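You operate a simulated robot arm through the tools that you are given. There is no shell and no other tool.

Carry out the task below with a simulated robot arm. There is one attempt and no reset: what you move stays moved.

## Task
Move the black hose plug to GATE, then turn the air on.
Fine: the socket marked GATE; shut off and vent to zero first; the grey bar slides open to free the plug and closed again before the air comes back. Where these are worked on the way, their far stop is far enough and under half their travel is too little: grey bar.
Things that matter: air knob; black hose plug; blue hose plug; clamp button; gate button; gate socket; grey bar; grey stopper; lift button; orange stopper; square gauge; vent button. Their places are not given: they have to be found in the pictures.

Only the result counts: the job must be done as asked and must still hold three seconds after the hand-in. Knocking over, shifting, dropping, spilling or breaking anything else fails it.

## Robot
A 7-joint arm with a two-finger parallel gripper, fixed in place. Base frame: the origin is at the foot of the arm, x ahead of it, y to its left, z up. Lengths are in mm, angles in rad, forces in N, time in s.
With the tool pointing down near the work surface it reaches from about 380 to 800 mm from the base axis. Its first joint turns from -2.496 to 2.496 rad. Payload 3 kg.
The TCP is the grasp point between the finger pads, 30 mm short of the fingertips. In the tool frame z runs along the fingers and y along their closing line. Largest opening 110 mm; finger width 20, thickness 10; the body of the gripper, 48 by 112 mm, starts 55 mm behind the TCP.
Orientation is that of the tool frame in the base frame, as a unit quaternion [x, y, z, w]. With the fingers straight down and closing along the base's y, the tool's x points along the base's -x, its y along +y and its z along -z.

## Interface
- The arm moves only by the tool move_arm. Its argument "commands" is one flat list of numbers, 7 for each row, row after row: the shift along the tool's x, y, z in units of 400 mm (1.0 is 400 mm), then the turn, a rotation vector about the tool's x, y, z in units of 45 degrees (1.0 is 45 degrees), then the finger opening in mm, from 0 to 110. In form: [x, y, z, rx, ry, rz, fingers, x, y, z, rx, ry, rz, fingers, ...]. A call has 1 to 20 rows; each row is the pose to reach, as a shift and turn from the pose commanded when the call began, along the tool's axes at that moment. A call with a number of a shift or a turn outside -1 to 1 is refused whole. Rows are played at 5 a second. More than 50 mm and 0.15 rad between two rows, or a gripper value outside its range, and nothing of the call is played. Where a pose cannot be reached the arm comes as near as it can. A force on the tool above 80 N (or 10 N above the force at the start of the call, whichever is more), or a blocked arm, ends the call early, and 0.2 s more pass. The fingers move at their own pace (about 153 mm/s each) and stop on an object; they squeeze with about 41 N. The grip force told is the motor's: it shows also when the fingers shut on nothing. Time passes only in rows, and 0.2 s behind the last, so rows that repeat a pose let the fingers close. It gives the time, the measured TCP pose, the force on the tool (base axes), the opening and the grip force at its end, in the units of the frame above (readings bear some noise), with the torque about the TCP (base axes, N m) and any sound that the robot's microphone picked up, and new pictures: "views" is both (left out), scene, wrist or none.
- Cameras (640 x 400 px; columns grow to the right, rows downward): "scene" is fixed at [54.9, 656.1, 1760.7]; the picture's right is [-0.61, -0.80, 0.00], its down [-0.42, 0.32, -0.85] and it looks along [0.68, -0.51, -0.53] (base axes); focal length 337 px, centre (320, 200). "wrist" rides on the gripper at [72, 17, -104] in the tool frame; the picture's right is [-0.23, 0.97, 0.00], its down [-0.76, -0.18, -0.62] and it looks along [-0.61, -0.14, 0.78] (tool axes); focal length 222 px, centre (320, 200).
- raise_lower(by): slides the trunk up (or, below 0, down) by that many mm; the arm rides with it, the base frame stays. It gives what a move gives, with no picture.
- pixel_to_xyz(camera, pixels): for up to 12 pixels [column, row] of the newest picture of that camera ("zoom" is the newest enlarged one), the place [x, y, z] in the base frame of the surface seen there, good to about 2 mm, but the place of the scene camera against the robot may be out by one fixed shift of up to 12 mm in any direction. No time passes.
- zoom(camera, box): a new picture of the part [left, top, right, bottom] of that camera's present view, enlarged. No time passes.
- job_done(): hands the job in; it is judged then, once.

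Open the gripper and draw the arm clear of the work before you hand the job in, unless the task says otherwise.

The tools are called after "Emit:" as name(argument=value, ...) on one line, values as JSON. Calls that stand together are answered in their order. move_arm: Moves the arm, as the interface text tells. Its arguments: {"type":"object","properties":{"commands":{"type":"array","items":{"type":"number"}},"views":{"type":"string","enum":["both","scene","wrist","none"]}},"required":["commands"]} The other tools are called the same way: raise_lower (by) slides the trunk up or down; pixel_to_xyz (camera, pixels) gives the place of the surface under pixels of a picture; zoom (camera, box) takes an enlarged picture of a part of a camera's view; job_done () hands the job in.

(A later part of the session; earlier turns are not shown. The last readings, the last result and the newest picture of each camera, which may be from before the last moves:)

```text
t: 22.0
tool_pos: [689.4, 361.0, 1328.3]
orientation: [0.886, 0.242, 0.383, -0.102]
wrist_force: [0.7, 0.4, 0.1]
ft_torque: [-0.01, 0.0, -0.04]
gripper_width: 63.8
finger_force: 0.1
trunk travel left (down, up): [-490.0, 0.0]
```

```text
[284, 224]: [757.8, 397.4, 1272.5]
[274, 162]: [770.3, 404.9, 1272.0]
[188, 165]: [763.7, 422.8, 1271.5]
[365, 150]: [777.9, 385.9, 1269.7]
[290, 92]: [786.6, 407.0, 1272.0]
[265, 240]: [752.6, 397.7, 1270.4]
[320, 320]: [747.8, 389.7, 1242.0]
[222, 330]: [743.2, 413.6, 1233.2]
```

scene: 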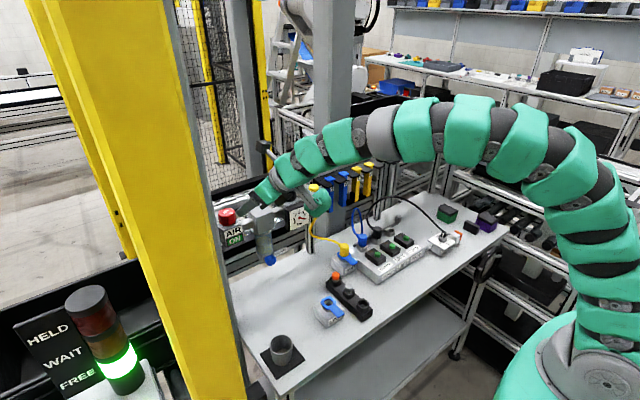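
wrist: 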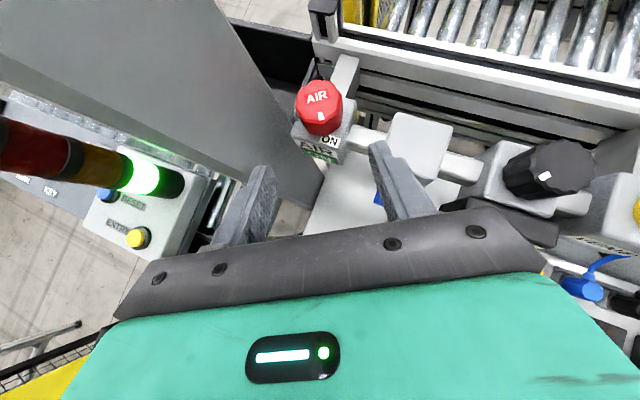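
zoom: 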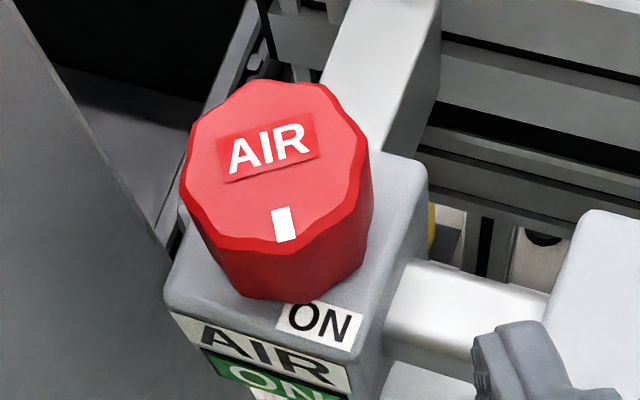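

The knob has turned roughly 15–20° and the light is still FREE. I retreat to open space and roll the hand 180° about its axis so the wrist joint has room and the extra body is on top.

Emit:
move_arm(commands=[0, 0.05, -0.092, 0, 0, 0, 64, 0, 0.1, -0.184, 0, 0, 0, 64, 0, 0.15, -0.275, 0, 0, 0, 64, 0, 0.15, -0.275, 0, 0, -0.17, 64, 0, 0.15, -0.275, 0, 0, -0.34, 64, 0, 0.15, -0.275, 0, 0, -0.51, 64, 0, 0.15, -0.275, 0, 0, -0.68, 64, 0, 0.15, -0.275, 0, 0, -0.85, 64, 0, 0.15, -0.275, 0, 0, -1, 64], views="none")

Emit:
move_arm(commands=[0, 0, 0, 0, 0, -0.17, 64, 0, 0, 0, 0, 0, -0.34, 64, 0, 0, 0, 0, 0, -0.51, 64, 0, 0, 0, 0, 0, -0.68, 64, 0, 0, 0, 0, 0, -0.85, 64, 0, 0, 0, 0, 0, -1, 64], views="none")

Emit:
move_arm(commands=[0, 0, 0, 0, 0, -0.17, 64, 0, 0, 0, 0, 0, -0.34, 64, 0, 0, 0, 0, 0, -0.51, 64, 0, 0, 0, 0, 0, -0.68, 64, 0, 0, 0, 0, 0, -0.85, 64, 0, 0, 0, 0, 0, -1, 64], views="none")

Emit:
move_arm(commands=[0, 0, 0, 0, 0, -0.17, 64, 0, 0, 0, 0, 0, -0.34, 64, 0, 0, 0, 0, 0, -0.51, 64, 0, 0, 0, 0, 0, -0.68, 64, 0, 0, 0, 0, 0, -0.85, 64, 0, 0, 0, 0, 0, -1, 64], views="both")

```text
t: 24.0
tool_pos: [650.3, 268.7, 1406.1]
orientation: [0.724, 0.564, 0.394, 0.052]
wrist_force: [-0.4, -0.5, -0.7]
ft_torque: [0.03, 0.03, -0.01]
gripper_width: 64.2
finger_force: 0.0
trunk travel left (down, up): [-490.0, 0.0]
```

```text
t: 25.4
tool_pos: [650.7, 268.4, 1407.5]
orientation: [0.455, 0.797, 0.344, 0.198]
wrist_force: [0.0, 0.1, 0.5]
ft_torque: [0.05, 0.02, 0.03]
gripper_width: 64.0
finger_force: 0.0
trunk travel left (down, up): [-490.0, 0.0]
```

```text
t: 26.8
tool_pos: [650.6, 268.4, 1405.6]
orientation: [0.115, 0.91, 0.241, 0.316]
wrist_force: [0.3, -0.5, -0.3]
ft_torque: [-0.02, -0.03, 0.0]
gripper_width: 64.0
finger_force: 0.1
trunk travel left (down, up): [-490.0, 0.0]
```

```text
t: 28.2
tool_pos: [650.1, 269.4, 1406.7]
orientation: [-0.243, 0.885, 0.103, 0.384]
wrist_force: [-0.3, -0.5, -0.7]
ft_torque: [0.03, 0.0, 0.04]
gripper_width: 64.1
finger_force: 0.0
trunk travel left (down, up): [-490.0, 0.0]
```

scene: 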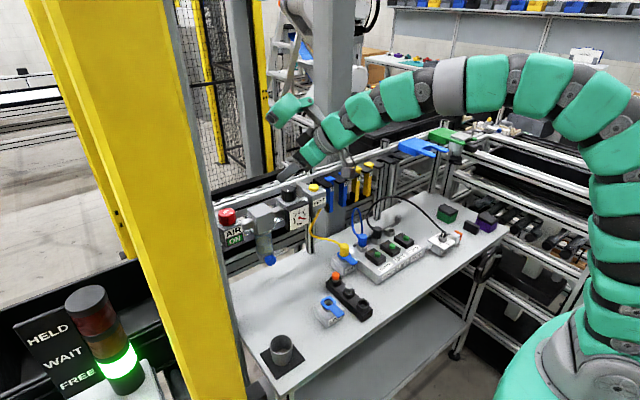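
wrist: 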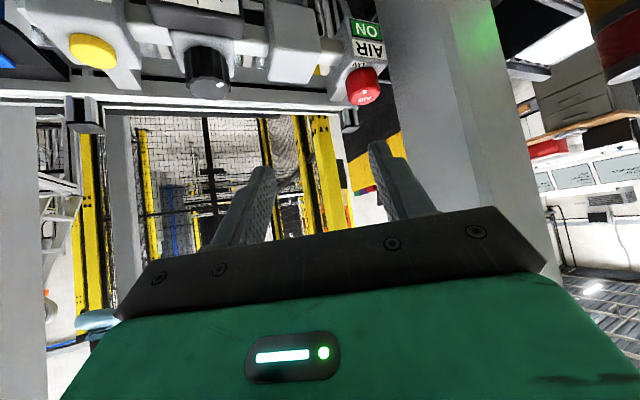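

Now the hand is rolled over and the knob is seen at wrist (363,87). I reorient to 60° tilt with lean azimuth 260°.

Emit:
move_arm(commands=[0, 0, 0, -0.1266, -0.0395, -0.0931, 64, 0, 0, 0, -0.2533, -0.079, -0.1862, 64, 0, 0, 0, -0.3799, -0.1185, -0.2793, 64, 0, 0, 0, -0.5065, -0.1579, -0.3725, 64, 0, 0, 0, -0.6331, -0.1974, -0.4656, 64, 0, 0, 0, -0.7598, -0.2369, -0.5587, 64, 0, 0, 0, -0.8864, -0.2764, -0.6518, 64])

```text
t: 29.8
tool_pos: [651.3, 269.0, 1408.0]
orientation: [-0.556, 0.663, 0.322, 0.383]
wrist_force: [-0.3, 1.3, -0.2]
ft_torque: [0.02, 0.02, -0.02]
gripper_width: 64.2
finger_force: 0.0
trunk travel left (down, up): [-490.0, 0.0]
```

scene: 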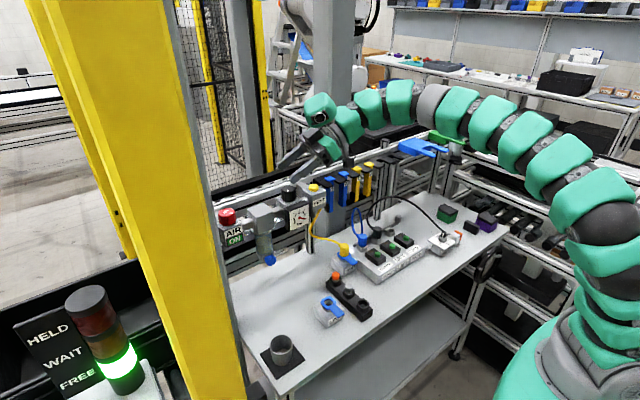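
wrist: 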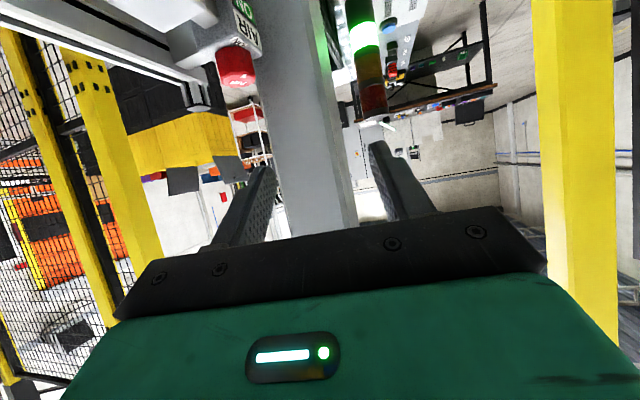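

Orientation is as intended. I go to the hover point 90 mm back from the knob along the tool axis.

Emit:
move_arm(commands=[0.0285, -0.0595, 0.0588, 0, 0, 0, 64, 0.057, -0.119, 0.1175, 0, 0, 0, 64, 0.0855, -0.1785, 0.1763, 0, 0, 0, 64, 0.114, -0.238, 0.235, 0, 0, 0, 64])

Emit:
zoom(camera="scene", box=[200, 100, 360, 260])

```text
t: 30.8
tool_pos: [756.6, 311.0, 1322.9]
orientation: [-0.555, 0.664, 0.322, 0.384]
wrist_force: [0.2, -0.6, 0.0]
ft_torque: [0.0, 0.02, 0.01]
gripper_width: 64.0
finger_force: 0.0
trunk travel left (down, up): [-490.0, 0.0]
```

scene: 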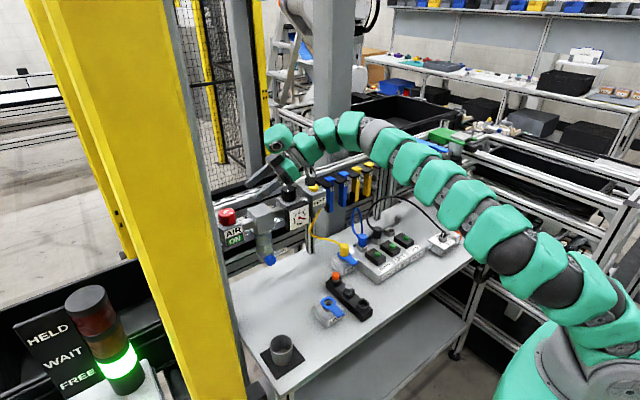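
wrist: 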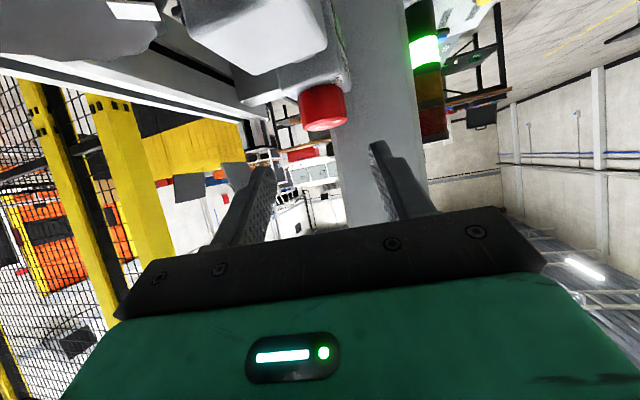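

```text
2.50 times, centred on (280, 180) of scene
```

zoom: 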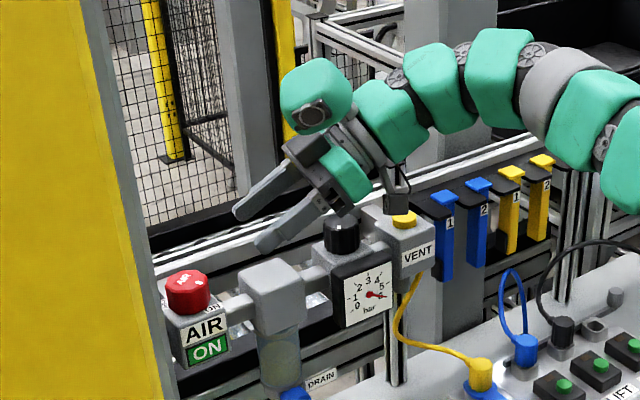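

Hand is aligned with the knob seen at (323,107). I advance 88 mm along the axis in three steps, slightly lower.

Emit:
move_arm(commands=[0.0087, 0.003, 0.075, 0, 0, 0, 64, 0.0087, 0.003, 0.15, 0, 0, 0, 64, 0.0087, 0.003, 0.225, 0, 0, 0, 64])

Emit:
zoom(camera="scene", box=[200, 120, 320, 240])

```text
t: 31.6
tool_pos: [767.7, 385.2, 1272.0]
orientation: [-0.556, 0.664, 0.322, 0.383]
wrist_force: [0.7, -0.5, -0.5]
ft_torque: [-0.03, -0.03, -0.04]
gripper_width: 64.4
finger_force: 0.0
trunk travel left (down, up): [-490.0, 0.0]
```

scene: 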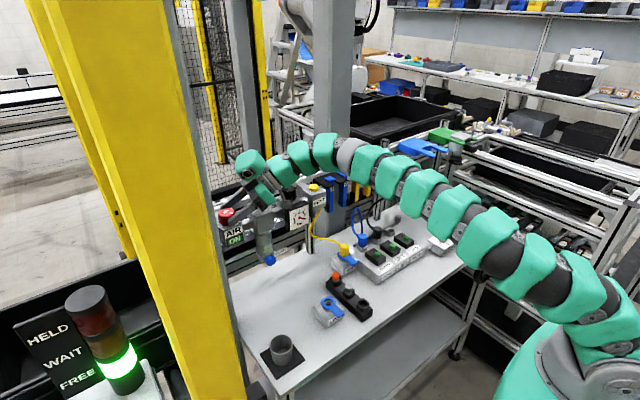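
wrist: 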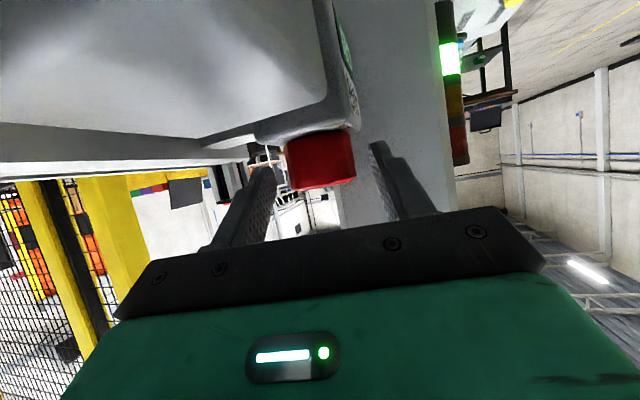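

```text
3.33 times, centred on (260, 180) of scene
```

zoom: 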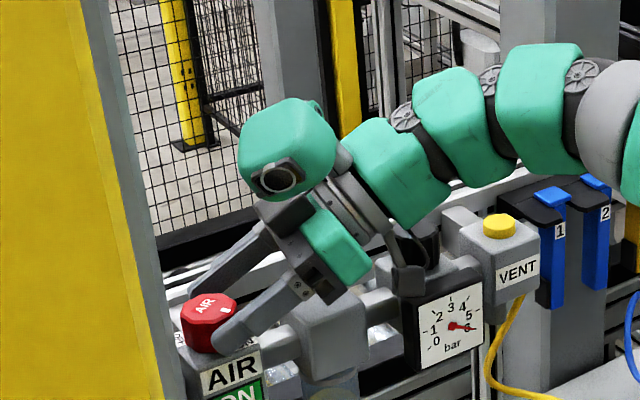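

Fingers straddle the red knob and nothing touches. I close on it and turn 30° clockwise seen from above.

Emit:
move_arm(commands=[0, 0, 0, 0, 0, 0, 0, 0, 0, 0, 0, 0, 0, 0, 0, 0, 0, 0, 0, 0, 0], views="none")

Emit:
move_arm(commands=[-0.0002, 0.006, 0.0004, 0.1443, 0, 0.0833, 0, -0.0008, 0.012, 0.0014, 0.2887, 0, 0.1667, 0, -0.0018, 0.0177, 0.0031, 0.433, 0, 0.25, 0, -0.0031, 0.0231, 0.0054, 0.5773, 0, 0.3333, 0], views="both")

Emit:
zoom(camera="scene", box=[200, 120, 320, 240])

```text
t: 32.4
tool_pos: [766.3, 384.6, 1271.4]
orientation: [-0.556, 0.664, 0.322, 0.383]
wrist_force: [-4.6, -2.7, -0.7]
ft_torque: [0.08, 0.2, 0.07]
gripper_width: 40.6
finger_force: 45.1
trunk travel left (down, up): [-490.0, 0.0]
```

```text
t: 33.4
tool_pos: [756.6, 389.0, 1272.2]
orientation: [-0.365, 0.785, 0.212, 0.453]
wrist_force: [-14.5, -7.6, -10.9]
ft_torque: [-0.37, -0.44, 0.15]
gripper_width: 40.5
finger_force: 45.4
trunk travel left (down, up): [-490.0, 0.0]
```

scene: 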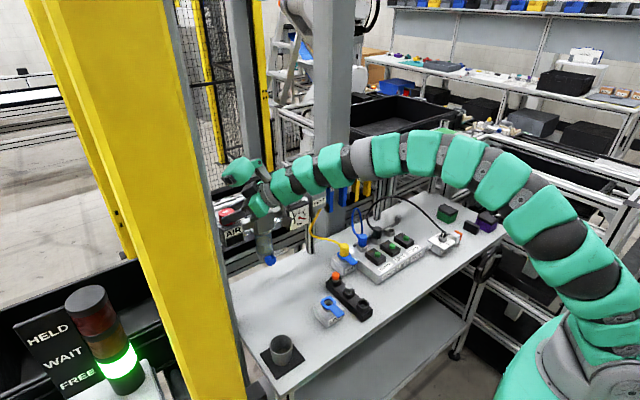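
wrist: 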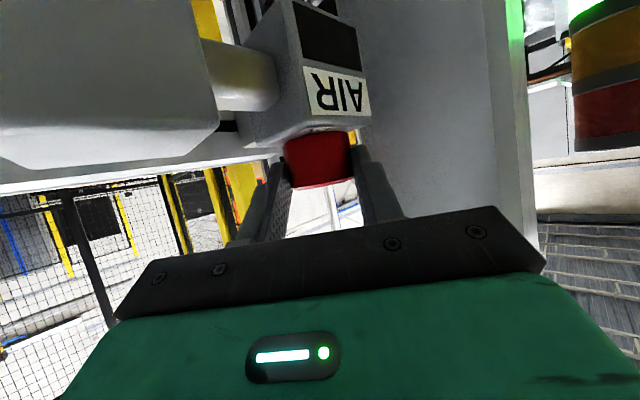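

```text
3.33 times, centred on (260, 180) of scene
```

zoom: 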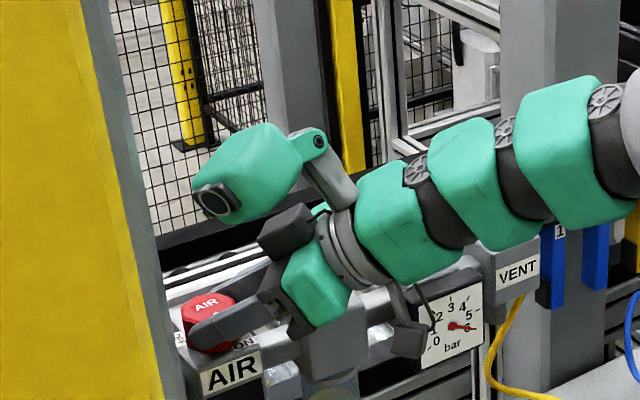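

The window went dark between ON and OFF, so the knob is turning. I open the fingers and swing back 30° around the knob for another grip.

Emit:
move_arm(commands=[0, 0, 0, 0, 0, 0, 64, 0, 0, 0, 0, 0, 0, 64, -0.0002, -0.006, 0.0004, -0.1443, 0, -0.0833, 64, -0.0008, -0.012, 0.0014, -0.2887, 0, -0.1667, 64, -0.0018, -0.0177, 0.0031, -0.433, 0, -0.25, 64, -0.0031, -0.0231, 0.0054, -0.5773, 0, -0.3333, 64], views="both")

Emit:
zoom(camera="scene", box=[200, 190, 280, 250])

```text
t: 34.8
tool_pos: [768.8, 385.1, 1272.7]
orientation: [-0.556, 0.663, 0.322, 0.384]
wrist_force: [-0.2, 0.6, 0.0]
ft_torque: [-0.04, -0.04, -0.03]
gripper_width: 64.0
finger_force: 0.1
trunk travel left (down, up): [-490.0, 0.0]
```

scene: 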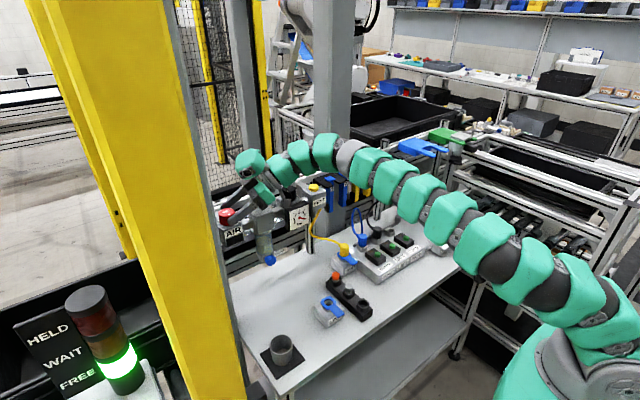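
wrist: 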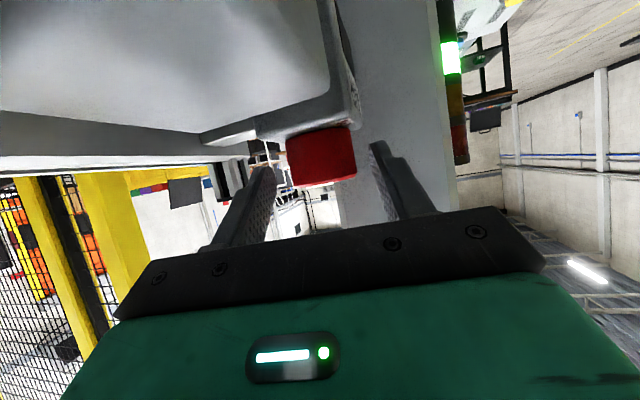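

```text
6.67 times, centred on (240, 220) of scene
```

zoom: 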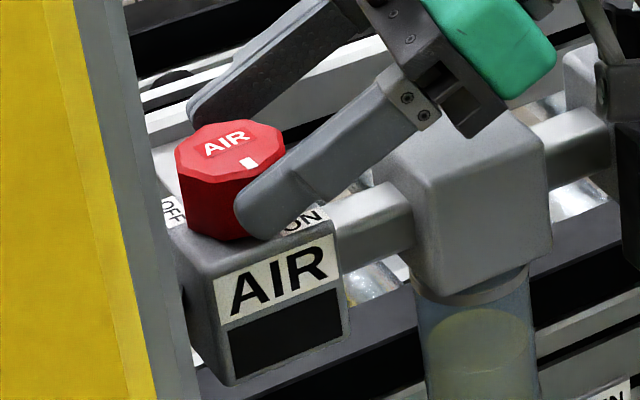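

The mark now points straight to the front (about 180°), half way. I repeat: close, turn 30°, open, swing back.

Emit:
move_arm(commands=[0, 0, 0, 0, 0, 0, 0, 0, 0, 0, 0, 0, 0, 0, 0, 0, 0, 0, 0, 0, 0, -0.0002, 0.006, 0.0004, 0.1443, 0, 0.0833, 0, -0.0008, 0.012, 0.0014, 0.2887, 0, 0.1667, 0, -0.0018, 0.0177, 0.0031, 0.433, 0, 0.25, 0, -0.0031, 0.0231, 0.0054, 0.5773, 0, 0.3333, 0], views="none")

Emit:
move_arm(commands=[0, 0, 0, 0, 0, 0, 64, 0, 0, 0, 0, 0, 0, 64, -0.0002, -0.006, 0.0004, -0.1443, 0, -0.0833, 64, -0.0008, -0.012, 0.0014, -0.2887, 0, -0.1667, 64, -0.0018, -0.0177, 0.0031, -0.433, 0, -0.25, 64, -0.0031, -0.0231, 0.0054, -0.5773, 0, -0.3333, 64], views="both")

Emit:
zoom(camera="scene", box=[200, 190, 280, 250])

```text
t: 36.4
tool_pos: [756.8, 389.2, 1273.0]
orientation: [-0.364, 0.785, 0.211, 0.455]
wrist_force: [-9.8, -2.4, 7.8]
ft_torque: [-0.06, -0.19, 0.16]
gripper_width: 40.6
finger_force: 45.3
trunk travel left (down, up): [-490.0, 0.0]
```

```text
t: 37.8
tool_pos: [768.3, 384.9, 1273.5]
orientation: [-0.557, 0.664, 0.321, 0.382]
wrist_force: [0.1, -0.4, 0.3]
ft_torque: [-0.01, -0.01, -0.03]
gripper_width: 64.4
finger_force: 0.0
trunk travel left (down, up): [-490.0, 0.0]
```

scene: 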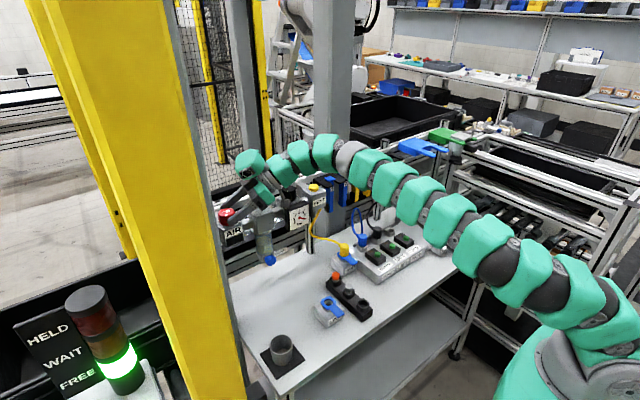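
wrist: 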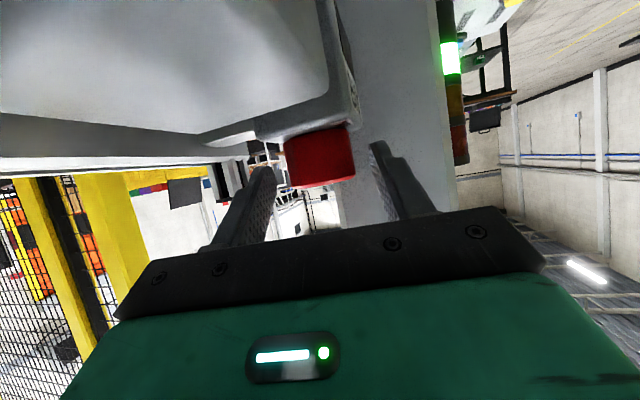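

```text
6.67 times, centred on (240, 220) of scene
```

zoom: 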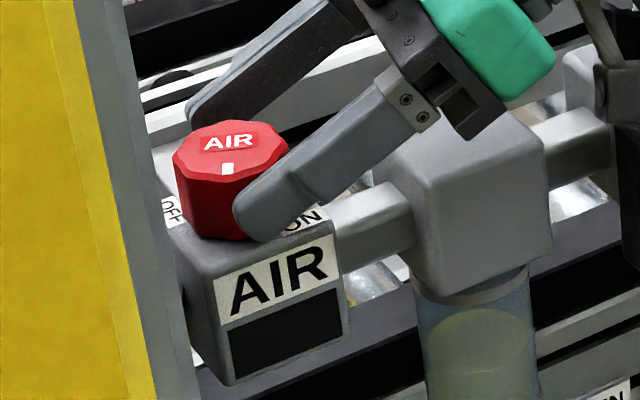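

The mark has moved on to about 137°; now I check where the OFF label really is.

Emit:
zoom(camera="scene", box=[212, 200, 252, 230])

Emit:
pixel_to_xyz(camera="zoom", pixels=[[176, 165], [230, 145]])

Emit:
pixel_to_xyz(camera="scene", pixels=[[218, 221.5], [217.7, 223], [238, 222], [226, 215], [226, 210], [219, 224]])

```text
13.33 times, centred on (232, 215) of scene
```

zoom: 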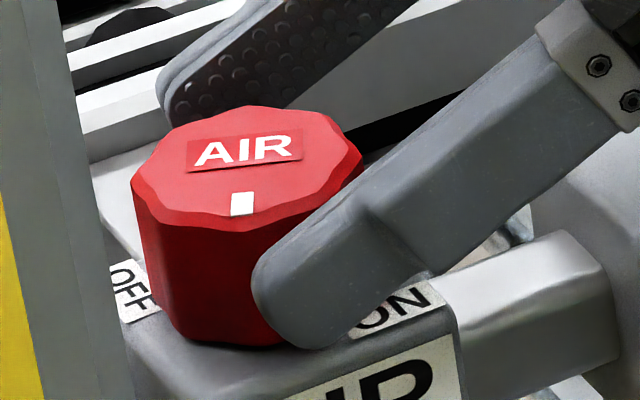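

```text
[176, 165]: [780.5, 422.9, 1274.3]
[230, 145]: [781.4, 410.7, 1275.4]
```

```text
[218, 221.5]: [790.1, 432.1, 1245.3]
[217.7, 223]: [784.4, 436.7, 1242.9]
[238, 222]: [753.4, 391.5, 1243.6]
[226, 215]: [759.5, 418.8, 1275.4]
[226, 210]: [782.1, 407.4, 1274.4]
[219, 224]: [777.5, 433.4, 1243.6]
```

OFF lies further round at about az 70–90°, so more turning is needed. I repeat the 30° turn and look at the window.

Emit:
move_arm(commands=[0, 0, 0, 0, 0, 0, 0, 0, 0, 0, 0, 0, 0, 0, 0, 0, 0, 0, 0, 0, 0, -0.0002, 0.006, 0.0004, 0.1443, 0, 0.0833, 0, -0.0008, 0.012, 0.0014, 0.2887, 0, 0.1667, 0, -0.0018, 0.0177, 0.0031, 0.433, 0, 0.25, 0, -0.0031, 0.0231, 0.0054, 0.5773, 0, 0.3333, 0], views="both")

Emit:
zoom(camera="scene", box=[200, 190, 280, 250])

```text
t: 39.4
tool_pos: [757.7, 387.7, 1273.1]
orientation: [-0.365, 0.785, 0.21, 0.454]
wrist_force: [-7.8, -2.9, 11.1]
ft_torque: [-0.06, 0.6, 1.4]
gripper_width: 41.5
finger_force: 45.1
trunk travel left (down, up): [-490.0, 0.0]
```

scene: 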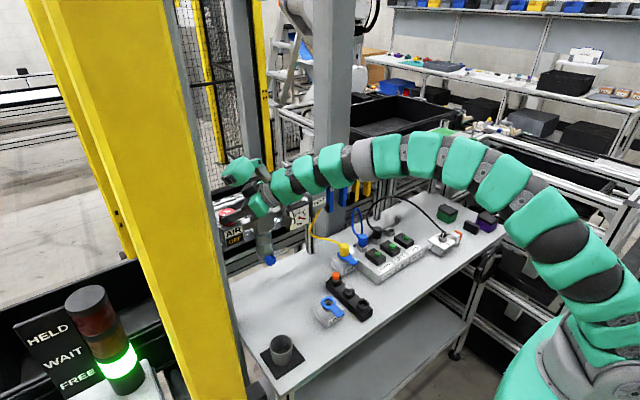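
wrist: 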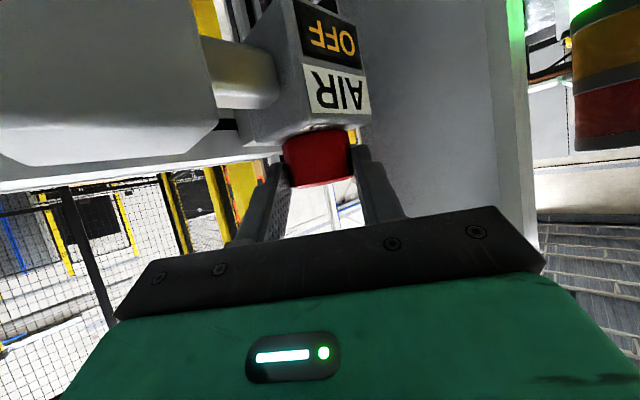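

```text
6.67 times, centred on (240, 220) of scene
```

zoom: 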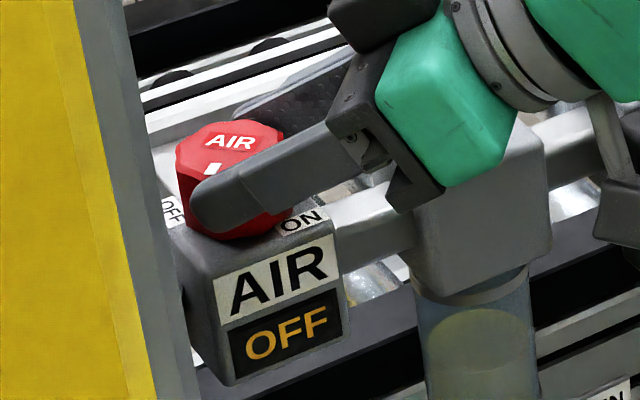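

The window shows AIR OFF (wrist (332,35)) with torque at the stop. I open, back out along the axis, and reorient to a 30° radial tilt for the VENT button.

Emit:
move_arm(commands=[0, 0, 0, 0, 0, 0, 64, 0, 0, 0, 0, 0, 0, 64, 0, 0, -0.092, 0, 0, 0, 64, 0, 0, -0.184, 0, 0, 0, 64, 0, 0, -0.275, 0, 0, 0, 64, 0, 0, -0.275, 0.0908, 0.0913, 0.0908, 0, 0, 0, -0.275, 0.1816, 0.1826, 0.1816, 0, 0, 0, -0.275, 0.2724, 0.2739, 0.2724, 0, 0, 0, -0.275, 0.3632, 0.3652, 0.3631, 0, 0, 0, -0.275, 0.454, 0.4565, 0.4539, 0, 0, 0, -0.275, 0.5448, 0.5478, 0.5447, 0, 0, 0, -0.275, 0.6356, 0.6391, 0.6355, 0], views="both")

Emit:
zoom(camera="scene", box=[200, 170, 360, 270])

```text
t: 42.0
tool_pos: [698.9, 316.9, 1326.4]
orientation: [-0.082, 0.963, 0.023, 0.257]
wrist_force: [-0.4, 0.7, 0.4]
ft_torque: [0.03, 0.0, 0.0]
gripper_width: 0.0
finger_force: 37.6
trunk travel left (down, up): [-490.0, 0.0]
```

scene: 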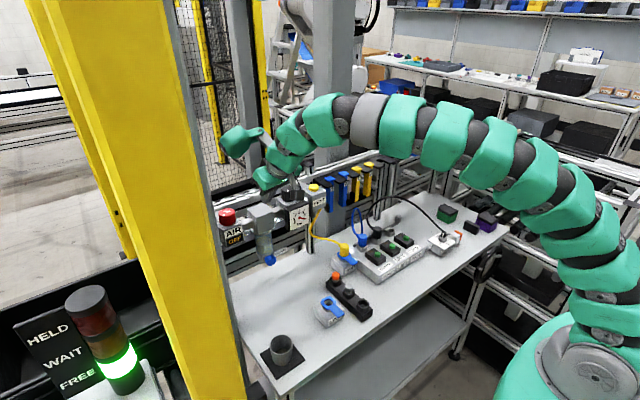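
wrist: 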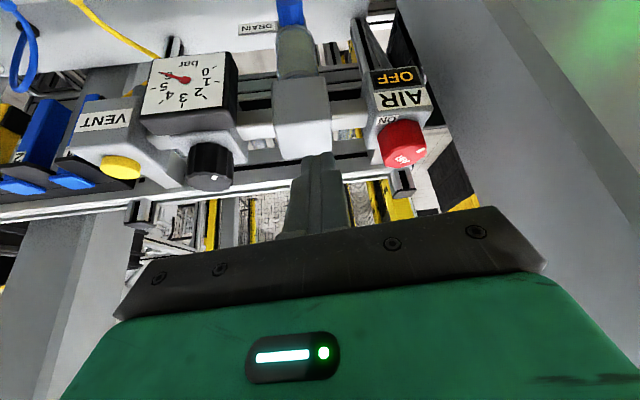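

```text
4.00 times, centred on (280, 220) of scene
```

zoom: 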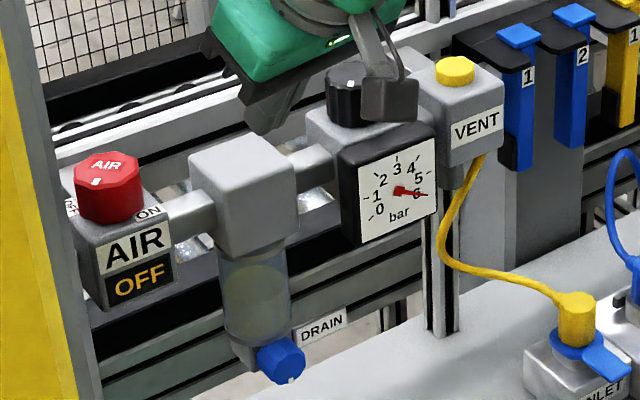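

AIR is OFF; the gauge still reads 6 bar. I measure the yellow VENT button at wrist (121,166).

Emit:
pixel_to_xyz(camera="wrist", pixels=[[121, 163], [104, 165], [139, 170], [125, 178], [118, 157], [211, 178], [404, 157], [200, 70]])

Emit:
zoom(camera="wrist", box=[80, 130, 240, 230])

```text
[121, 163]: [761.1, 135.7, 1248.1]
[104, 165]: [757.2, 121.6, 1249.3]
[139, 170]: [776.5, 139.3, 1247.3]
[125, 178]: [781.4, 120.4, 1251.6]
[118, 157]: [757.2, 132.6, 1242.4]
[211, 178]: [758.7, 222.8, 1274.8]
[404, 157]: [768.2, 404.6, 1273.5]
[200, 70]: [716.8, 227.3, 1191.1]
```

```text
4.00 times, centred on (160, 180) of wrist
```

zoom: 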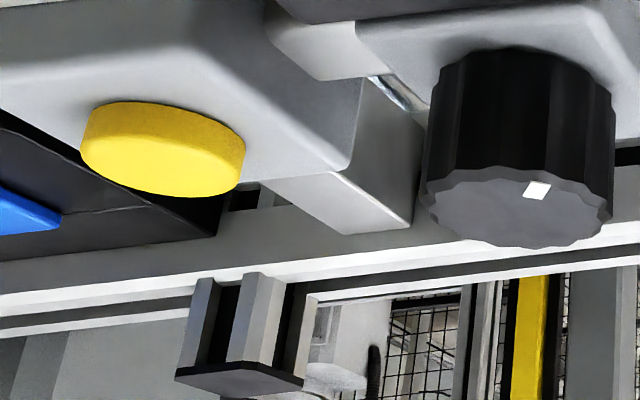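

VENT top centre is about (768, 131, 1251). I move the closed fingers over it at constant height, then down to about 20 mm above it.

Emit:
move_arm(commands=[-0.009, -0.0975, 0.0052, 0, 0, 0, 0, -0.018, -0.195, 0.0104, 0, 0, 0, 0, -0.027, -0.2925, 0.0156, 0, 0, 0, 0, -0.036, -0.39, 0.0208, 0, 0, 0, 0, -0.045, -0.4875, 0.026, 0, 0, 0, 0, -0.0132, -0.4875, 0.081, 0, 0, 0, 0])

Emit:
zoom(camera="scene", box=[260, 130, 380, 230])

Emit:
zoom(camera="wrist", box=[220, 90, 420, 240])

```text
t: 43.4
tool_pos: [753.6, 128.7, 1303.7]
orientation: [-0.083, 0.962, 0.023, 0.259]
wrist_force: [0.7, -0.9, 0.2]
ft_torque: [0.03, 0.02, 0.03]
gripper_width: 0.0
finger_force: 37.2
trunk travel left (down, up): [-490.0, 0.0]
```

scene: 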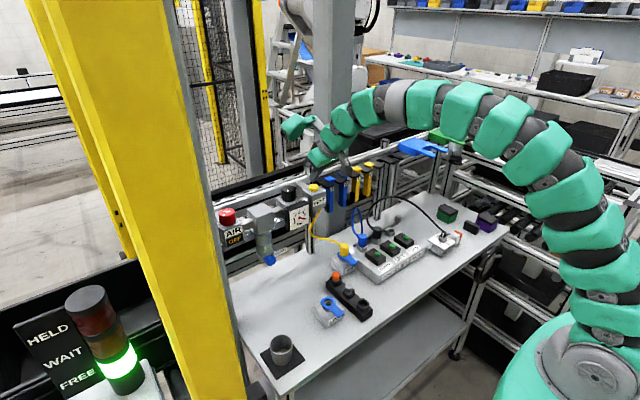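
wrist: 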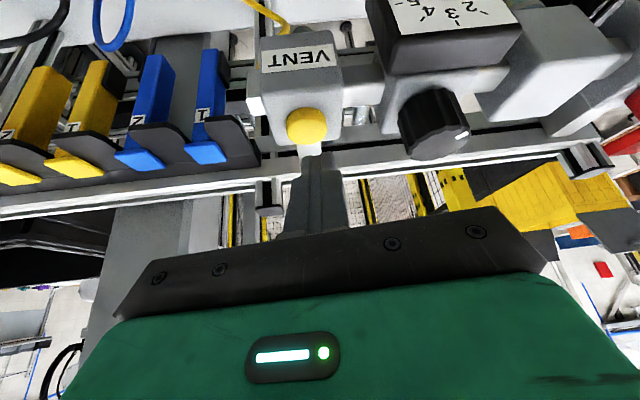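

```text
4.00 times, centred on (320, 180) of scene
```

zoom: 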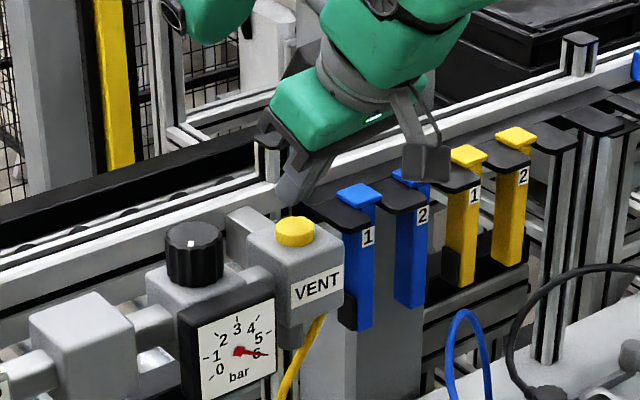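

```text
2.67 times, centred on (320, 165) of wrist
```

zoom: 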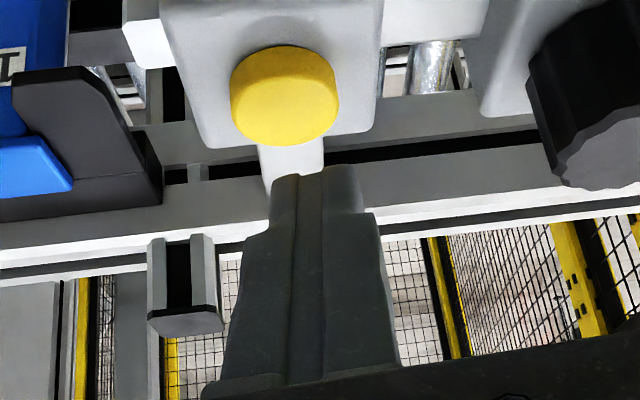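

I re-measure the button from this close view before pressing.

Emit:
pixel_to_xyz(camera="wrist", pixels=[[307, 131], [293, 130], [322, 129], [306, 140], [306, 122], [317, 158], [314, 165]])

```text
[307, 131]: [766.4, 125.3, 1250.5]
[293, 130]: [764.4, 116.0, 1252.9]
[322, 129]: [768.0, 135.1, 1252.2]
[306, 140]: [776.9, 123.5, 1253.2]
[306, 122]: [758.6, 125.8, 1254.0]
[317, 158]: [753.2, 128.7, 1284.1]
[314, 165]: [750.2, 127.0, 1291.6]
```

Button centre is at (767, 126, 1252). I shift the tip over it and press down in small steps.

Emit:
move_arm(commands=[0.01, -0.0125, 0.0433, 0, 0, 0, 0, 0.0125, -0.0125, 0.0476, 0, 0, 0, 0, 0.015, -0.0125, 0.0519, 0, 0, 0, 0, 0.0175, -0.0125, 0.0562, 0, 0, 0, 0, 0.02, -0.0125, 0.0605, 0, 0, 0, 0])

Emit:
zoom(camera="scene", box=[260, 160, 360, 240])

```text
t: 44.6
tool_pos: [757.4, 123.8, 1277.5]
orientation: [-0.083, 0.962, 0.022, 0.258]
wrist_force: [1.3, 1.0, 3.6]
ft_torque: [0.04, -0.07, 0.02]
gripper_width: 0.0
finger_force: 37.4
trunk travel left (down, up): [-490.0, 0.0]
```

scene: 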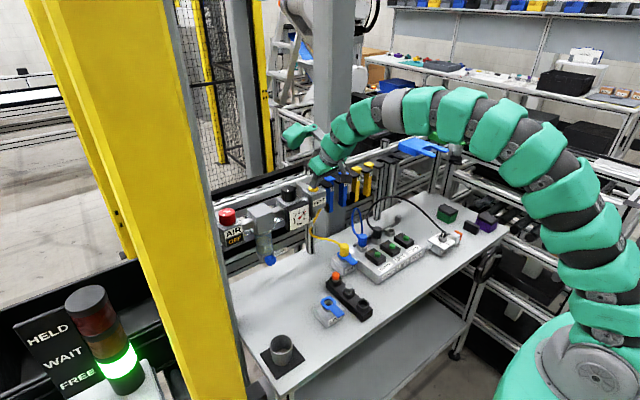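
wrist: 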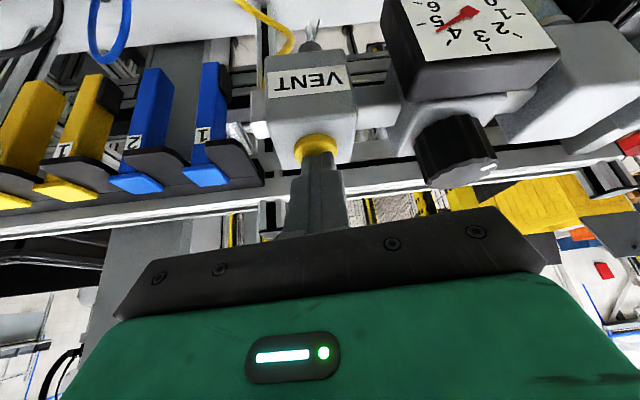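

```text
5.00 times, centred on (310, 200) of scene
```

zoom: 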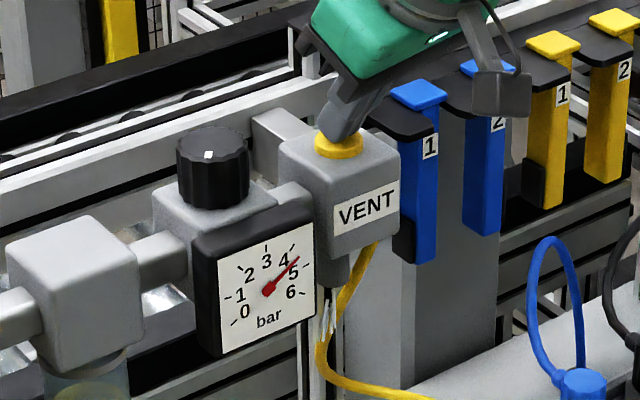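

Venting works: the gauge needle has dropped to about 4.7 bar. I hold the button down.

Emit:
move_arm(commands=[0.001, 0, 0.0022, 0, 0, 0, 0, 0.001, 0, 0.0022, 0, 0, 0, 0, 0.001, 0, 0.0022, 0, 0, 0, 0, 0.001, 0, 0.0022, 0, 0, 0, 0, 0.001, 0, 0.0022, 0, 0, 0, 0, 0.001, 0, 0.0022, 0, 0, 0, 0, 0.001, 0, 0.0022, 0, 0, 0, 0, 0.001, 0, 0.0022, 0, 0, 0, 0, 0.001, 0, 0.0022, 0, 0, 0, 0, 0.001, 0, 0.0022, 0, 0, 0, 0, 0.001, 0, 0.0022, 0, 0, 0, 0, 0.001, 0, 0.0022, 0, 0, 0, 0, 0.001, 0, 0.0022, 0, 0, 0, 0, 0.001, 0, 0.0022, 0, 0, 0, 0, 0.001, 0, 0.0022, 0, 0, 0, 0, 0.001, 0, 0.0022, 0, 0, 0, 0, 0.001, 0, 0.0022, 0, 0, 0, 0, 0.001, 0, 0.0022, 0, 0, 0, 0, 0.001, 0, 0.0022, 0, 0, 0, 0, 0.001, 0, 0.0022, 0, 0, 0, 0])

Emit:
zoom(camera="scene", box=[260, 160, 360, 240])

```text
t: 48.8
tool_pos: [756.1, 123.4, 1276.0]
orientation: [-0.083, 0.962, 0.023, 0.258]
wrist_force: [0.8, 1.2, 5.1]
ft_torque: [0.05, -0.05, 0.02]
gripper_width: 0.3
finger_force: 38.2
trunk travel left (down, up): [-490.0, 0.0]
```

scene: 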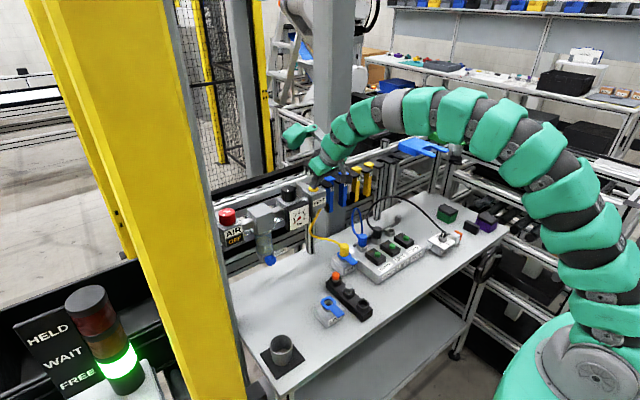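
wrist: 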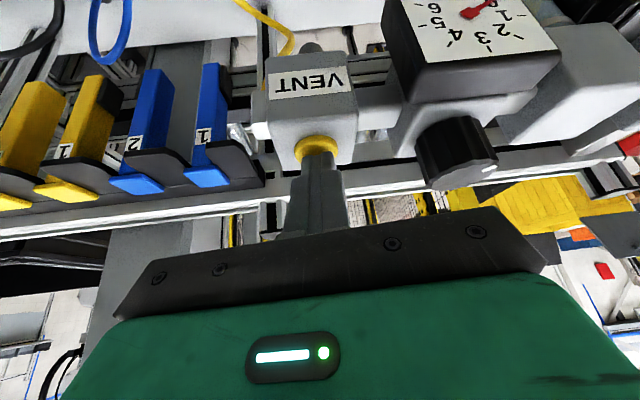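

```text
5.00 times, centred on (310, 200) of scene
```

zoom: 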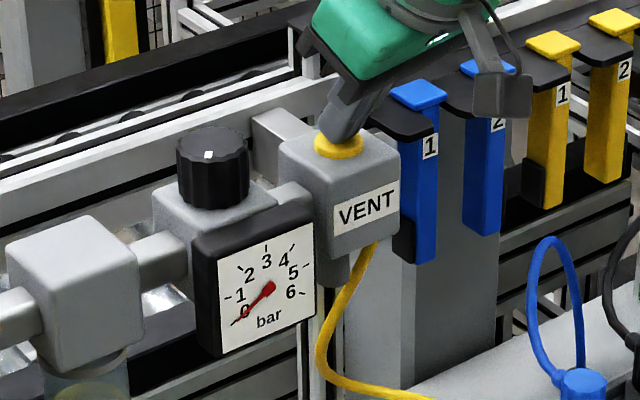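

The gauge reads 0 bar. I hold about a second more, then lift off the button and draw back.

Emit:
move_arm(commands=[0, 0, 0, 0, 0, 0, 0, 0, 0, 0, 0, 0, 0, 0, 0, 0, 0, 0, 0, 0, 0, 0, 0, 0, 0, 0, 0, 0, 0, 0, 0, 0, 0, 0, 0, -0.05, 0, -0.0866, 0, 0, 0, 0, -0.05, 0, -0.2, 0, 0, 0, 0, -0.05, 0, -0.31, 0, 0, 0, 0])

Emit:
zoom(camera="scene", box=[260, 160, 360, 240])

```text
t: 50.6
tool_pos: [709.7, 116.1, 1390.5]
orientation: [-0.083, 0.963, 0.023, 0.256]
wrist_force: [-0.2, -0.6, 0.7]
ft_torque: [-0.01, -0.01, 0.01]
gripper_width: 0.1
finger_force: 37.3
trunk travel left (down, up): [-490.0, 0.0]
```

scene: 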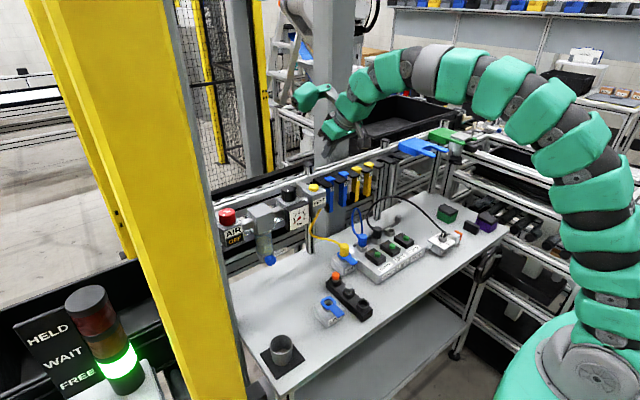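
wrist: 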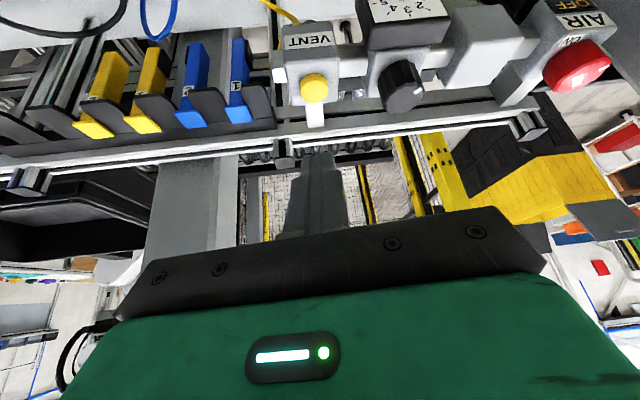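

```text
5.00 times, centred on (310, 200) of scene
```

zoom: 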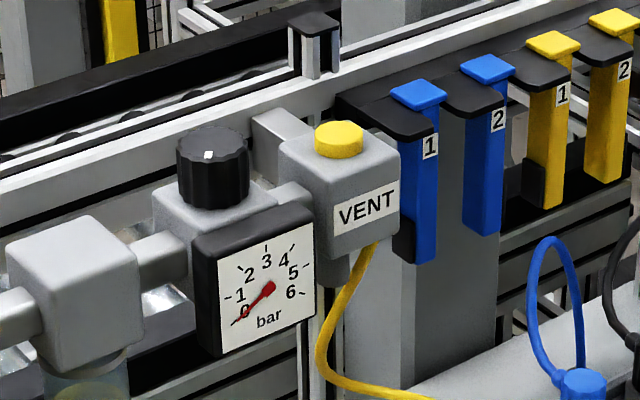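

Pressure stays at 0. I check the obstacles behind the manifold (hangers, posts) before going down there.

Emit:
pixel_to_xyz(camera="scene", pixels=[[328, 200], [343, 185], [355, 180], [370, 175], [370, 190], [330, 175], [376, 164], [392, 180], [378, 215], [345, 228], [440, 210], [410, 170]])

Emit:
zoom(camera="scene", box=[310, 140, 470, 240])

```text
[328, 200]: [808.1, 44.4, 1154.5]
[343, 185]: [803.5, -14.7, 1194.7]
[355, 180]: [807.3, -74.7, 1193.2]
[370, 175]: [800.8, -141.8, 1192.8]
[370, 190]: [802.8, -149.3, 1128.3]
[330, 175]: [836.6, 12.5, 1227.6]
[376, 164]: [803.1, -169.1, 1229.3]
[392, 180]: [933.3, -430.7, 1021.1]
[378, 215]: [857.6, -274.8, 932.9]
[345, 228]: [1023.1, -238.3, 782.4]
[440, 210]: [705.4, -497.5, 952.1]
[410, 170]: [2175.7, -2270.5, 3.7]
```

```text
4.00 times, centred on (390, 190) of scene
```

zoom: 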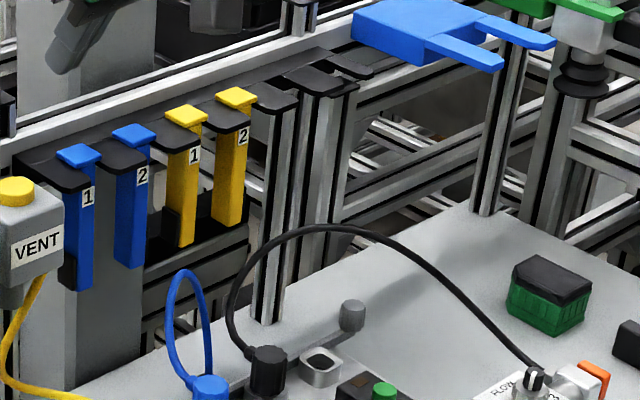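

Hangers stand at x≈803, z 1100–1230, so I'll work the manifold with a 40° radial tilt. I move to a viewing pose at about (600, -100, 1200).

Emit:
move_arm(commands=[0.0791, -0.0691, 0.0327, 0.0182, -0.0317, 0.026, 60, 0.1581, -0.1383, 0.0654, 0.0365, -0.0633, 0.0521, 60, 0.2372, -0.2074, 0.0981, 0.0547, -0.095, 0.0781, 60, 0.3163, -0.2766, 0.1309, 0.0729, -0.1267, 0.1041, 60, 0.3954, -0.3457, 0.1636, 0.0911, -0.1584, 0.1301, 60, 0.4744, -0.4149, 0.1963, 0.1094, -0.19, 0.1562, 60, 0.5535, -0.484, 0.229, 0.1276, -0.2217, 0.1822, 60])

Emit:
zoom(camera="wrist", box=[160, 0, 480, 200])

```text
t: 52.2
tool_pos: [606.7, -98.0, 1202.2]
orientation: [0.002, 0.939, 0.0, 0.343]
wrist_force: [-0.7, 0.5, -0.7]
ft_torque: [-0.04, 0.01, 0.01]
gripper_width: 60.0
finger_force: 0.0
trunk travel left (down, up): [-490.0, 0.0]
```

scene: 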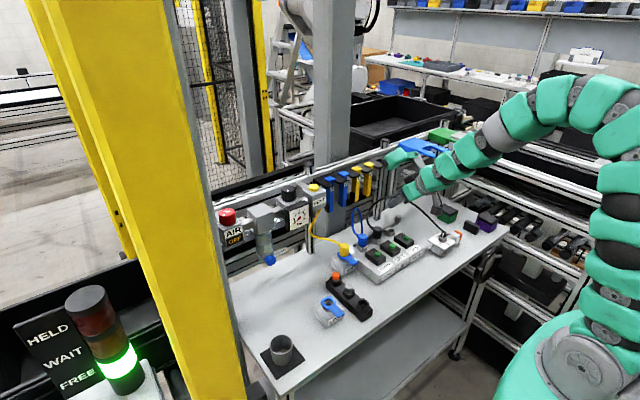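
wrist: 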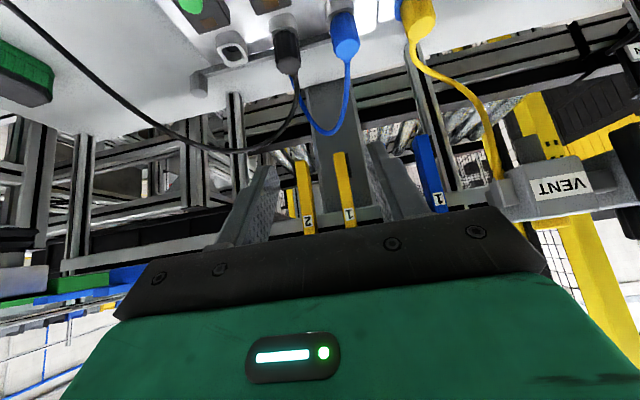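

```text
2.00 times, centred on (320, 100) of wrist
```

zoom: 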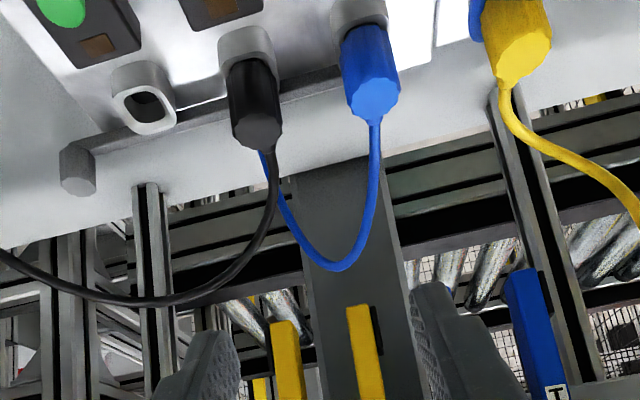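

The tilted camera looks too flat here. I turn to tool-down to look at the bar and sockets from above.

Emit:
move_arm(commands=[0, 0, 0, 0, 0.18, 0, 60, 0, 0, 0, 0, 0.36, 0, 60, 0, 0, 0, 0, 0.54, 0, 60, 0, 0, 0, 0, 0.72, 0, 60, 0, 0, 0, 0, 0.889, 0, 60])

Emit:
zoom(camera="wrist", box=[200, 60, 440, 210])

```text
t: 53.4
tool_pos: [603.7, -98.9, 1202.1]
orientation: [0.001, 1.0, 0.0, 0.0]
wrist_force: [-0.2, 0.6, 0.0]
ft_torque: [-0.05, -0.01, -0.03]
gripper_width: 59.6
finger_force: 0.0
trunk travel left (down, up): [-490.0, 0.0]
```

scene: 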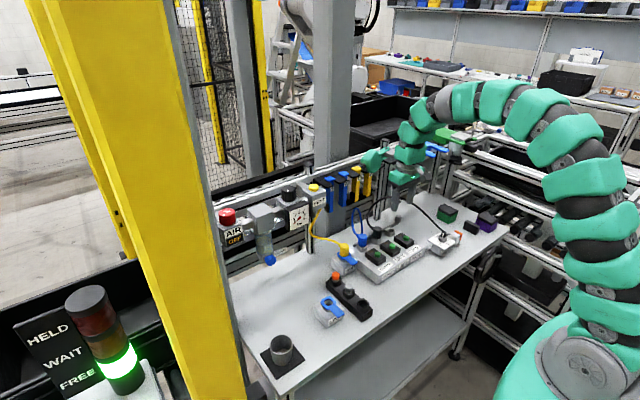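
wrist: 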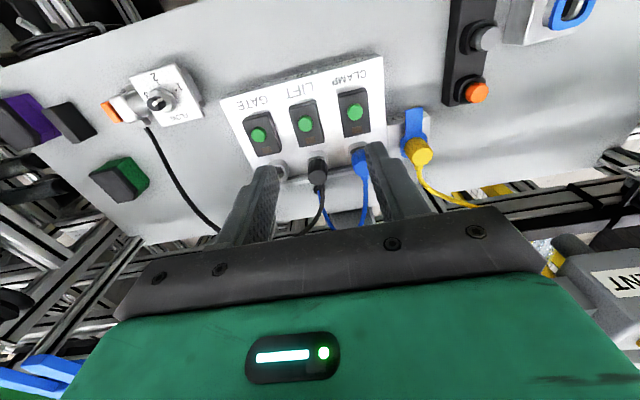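

```text
2.67 times, centred on (320, 135) of wrist
```

zoom: 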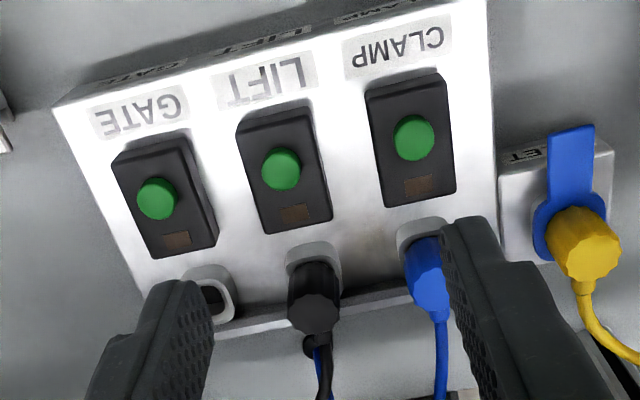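

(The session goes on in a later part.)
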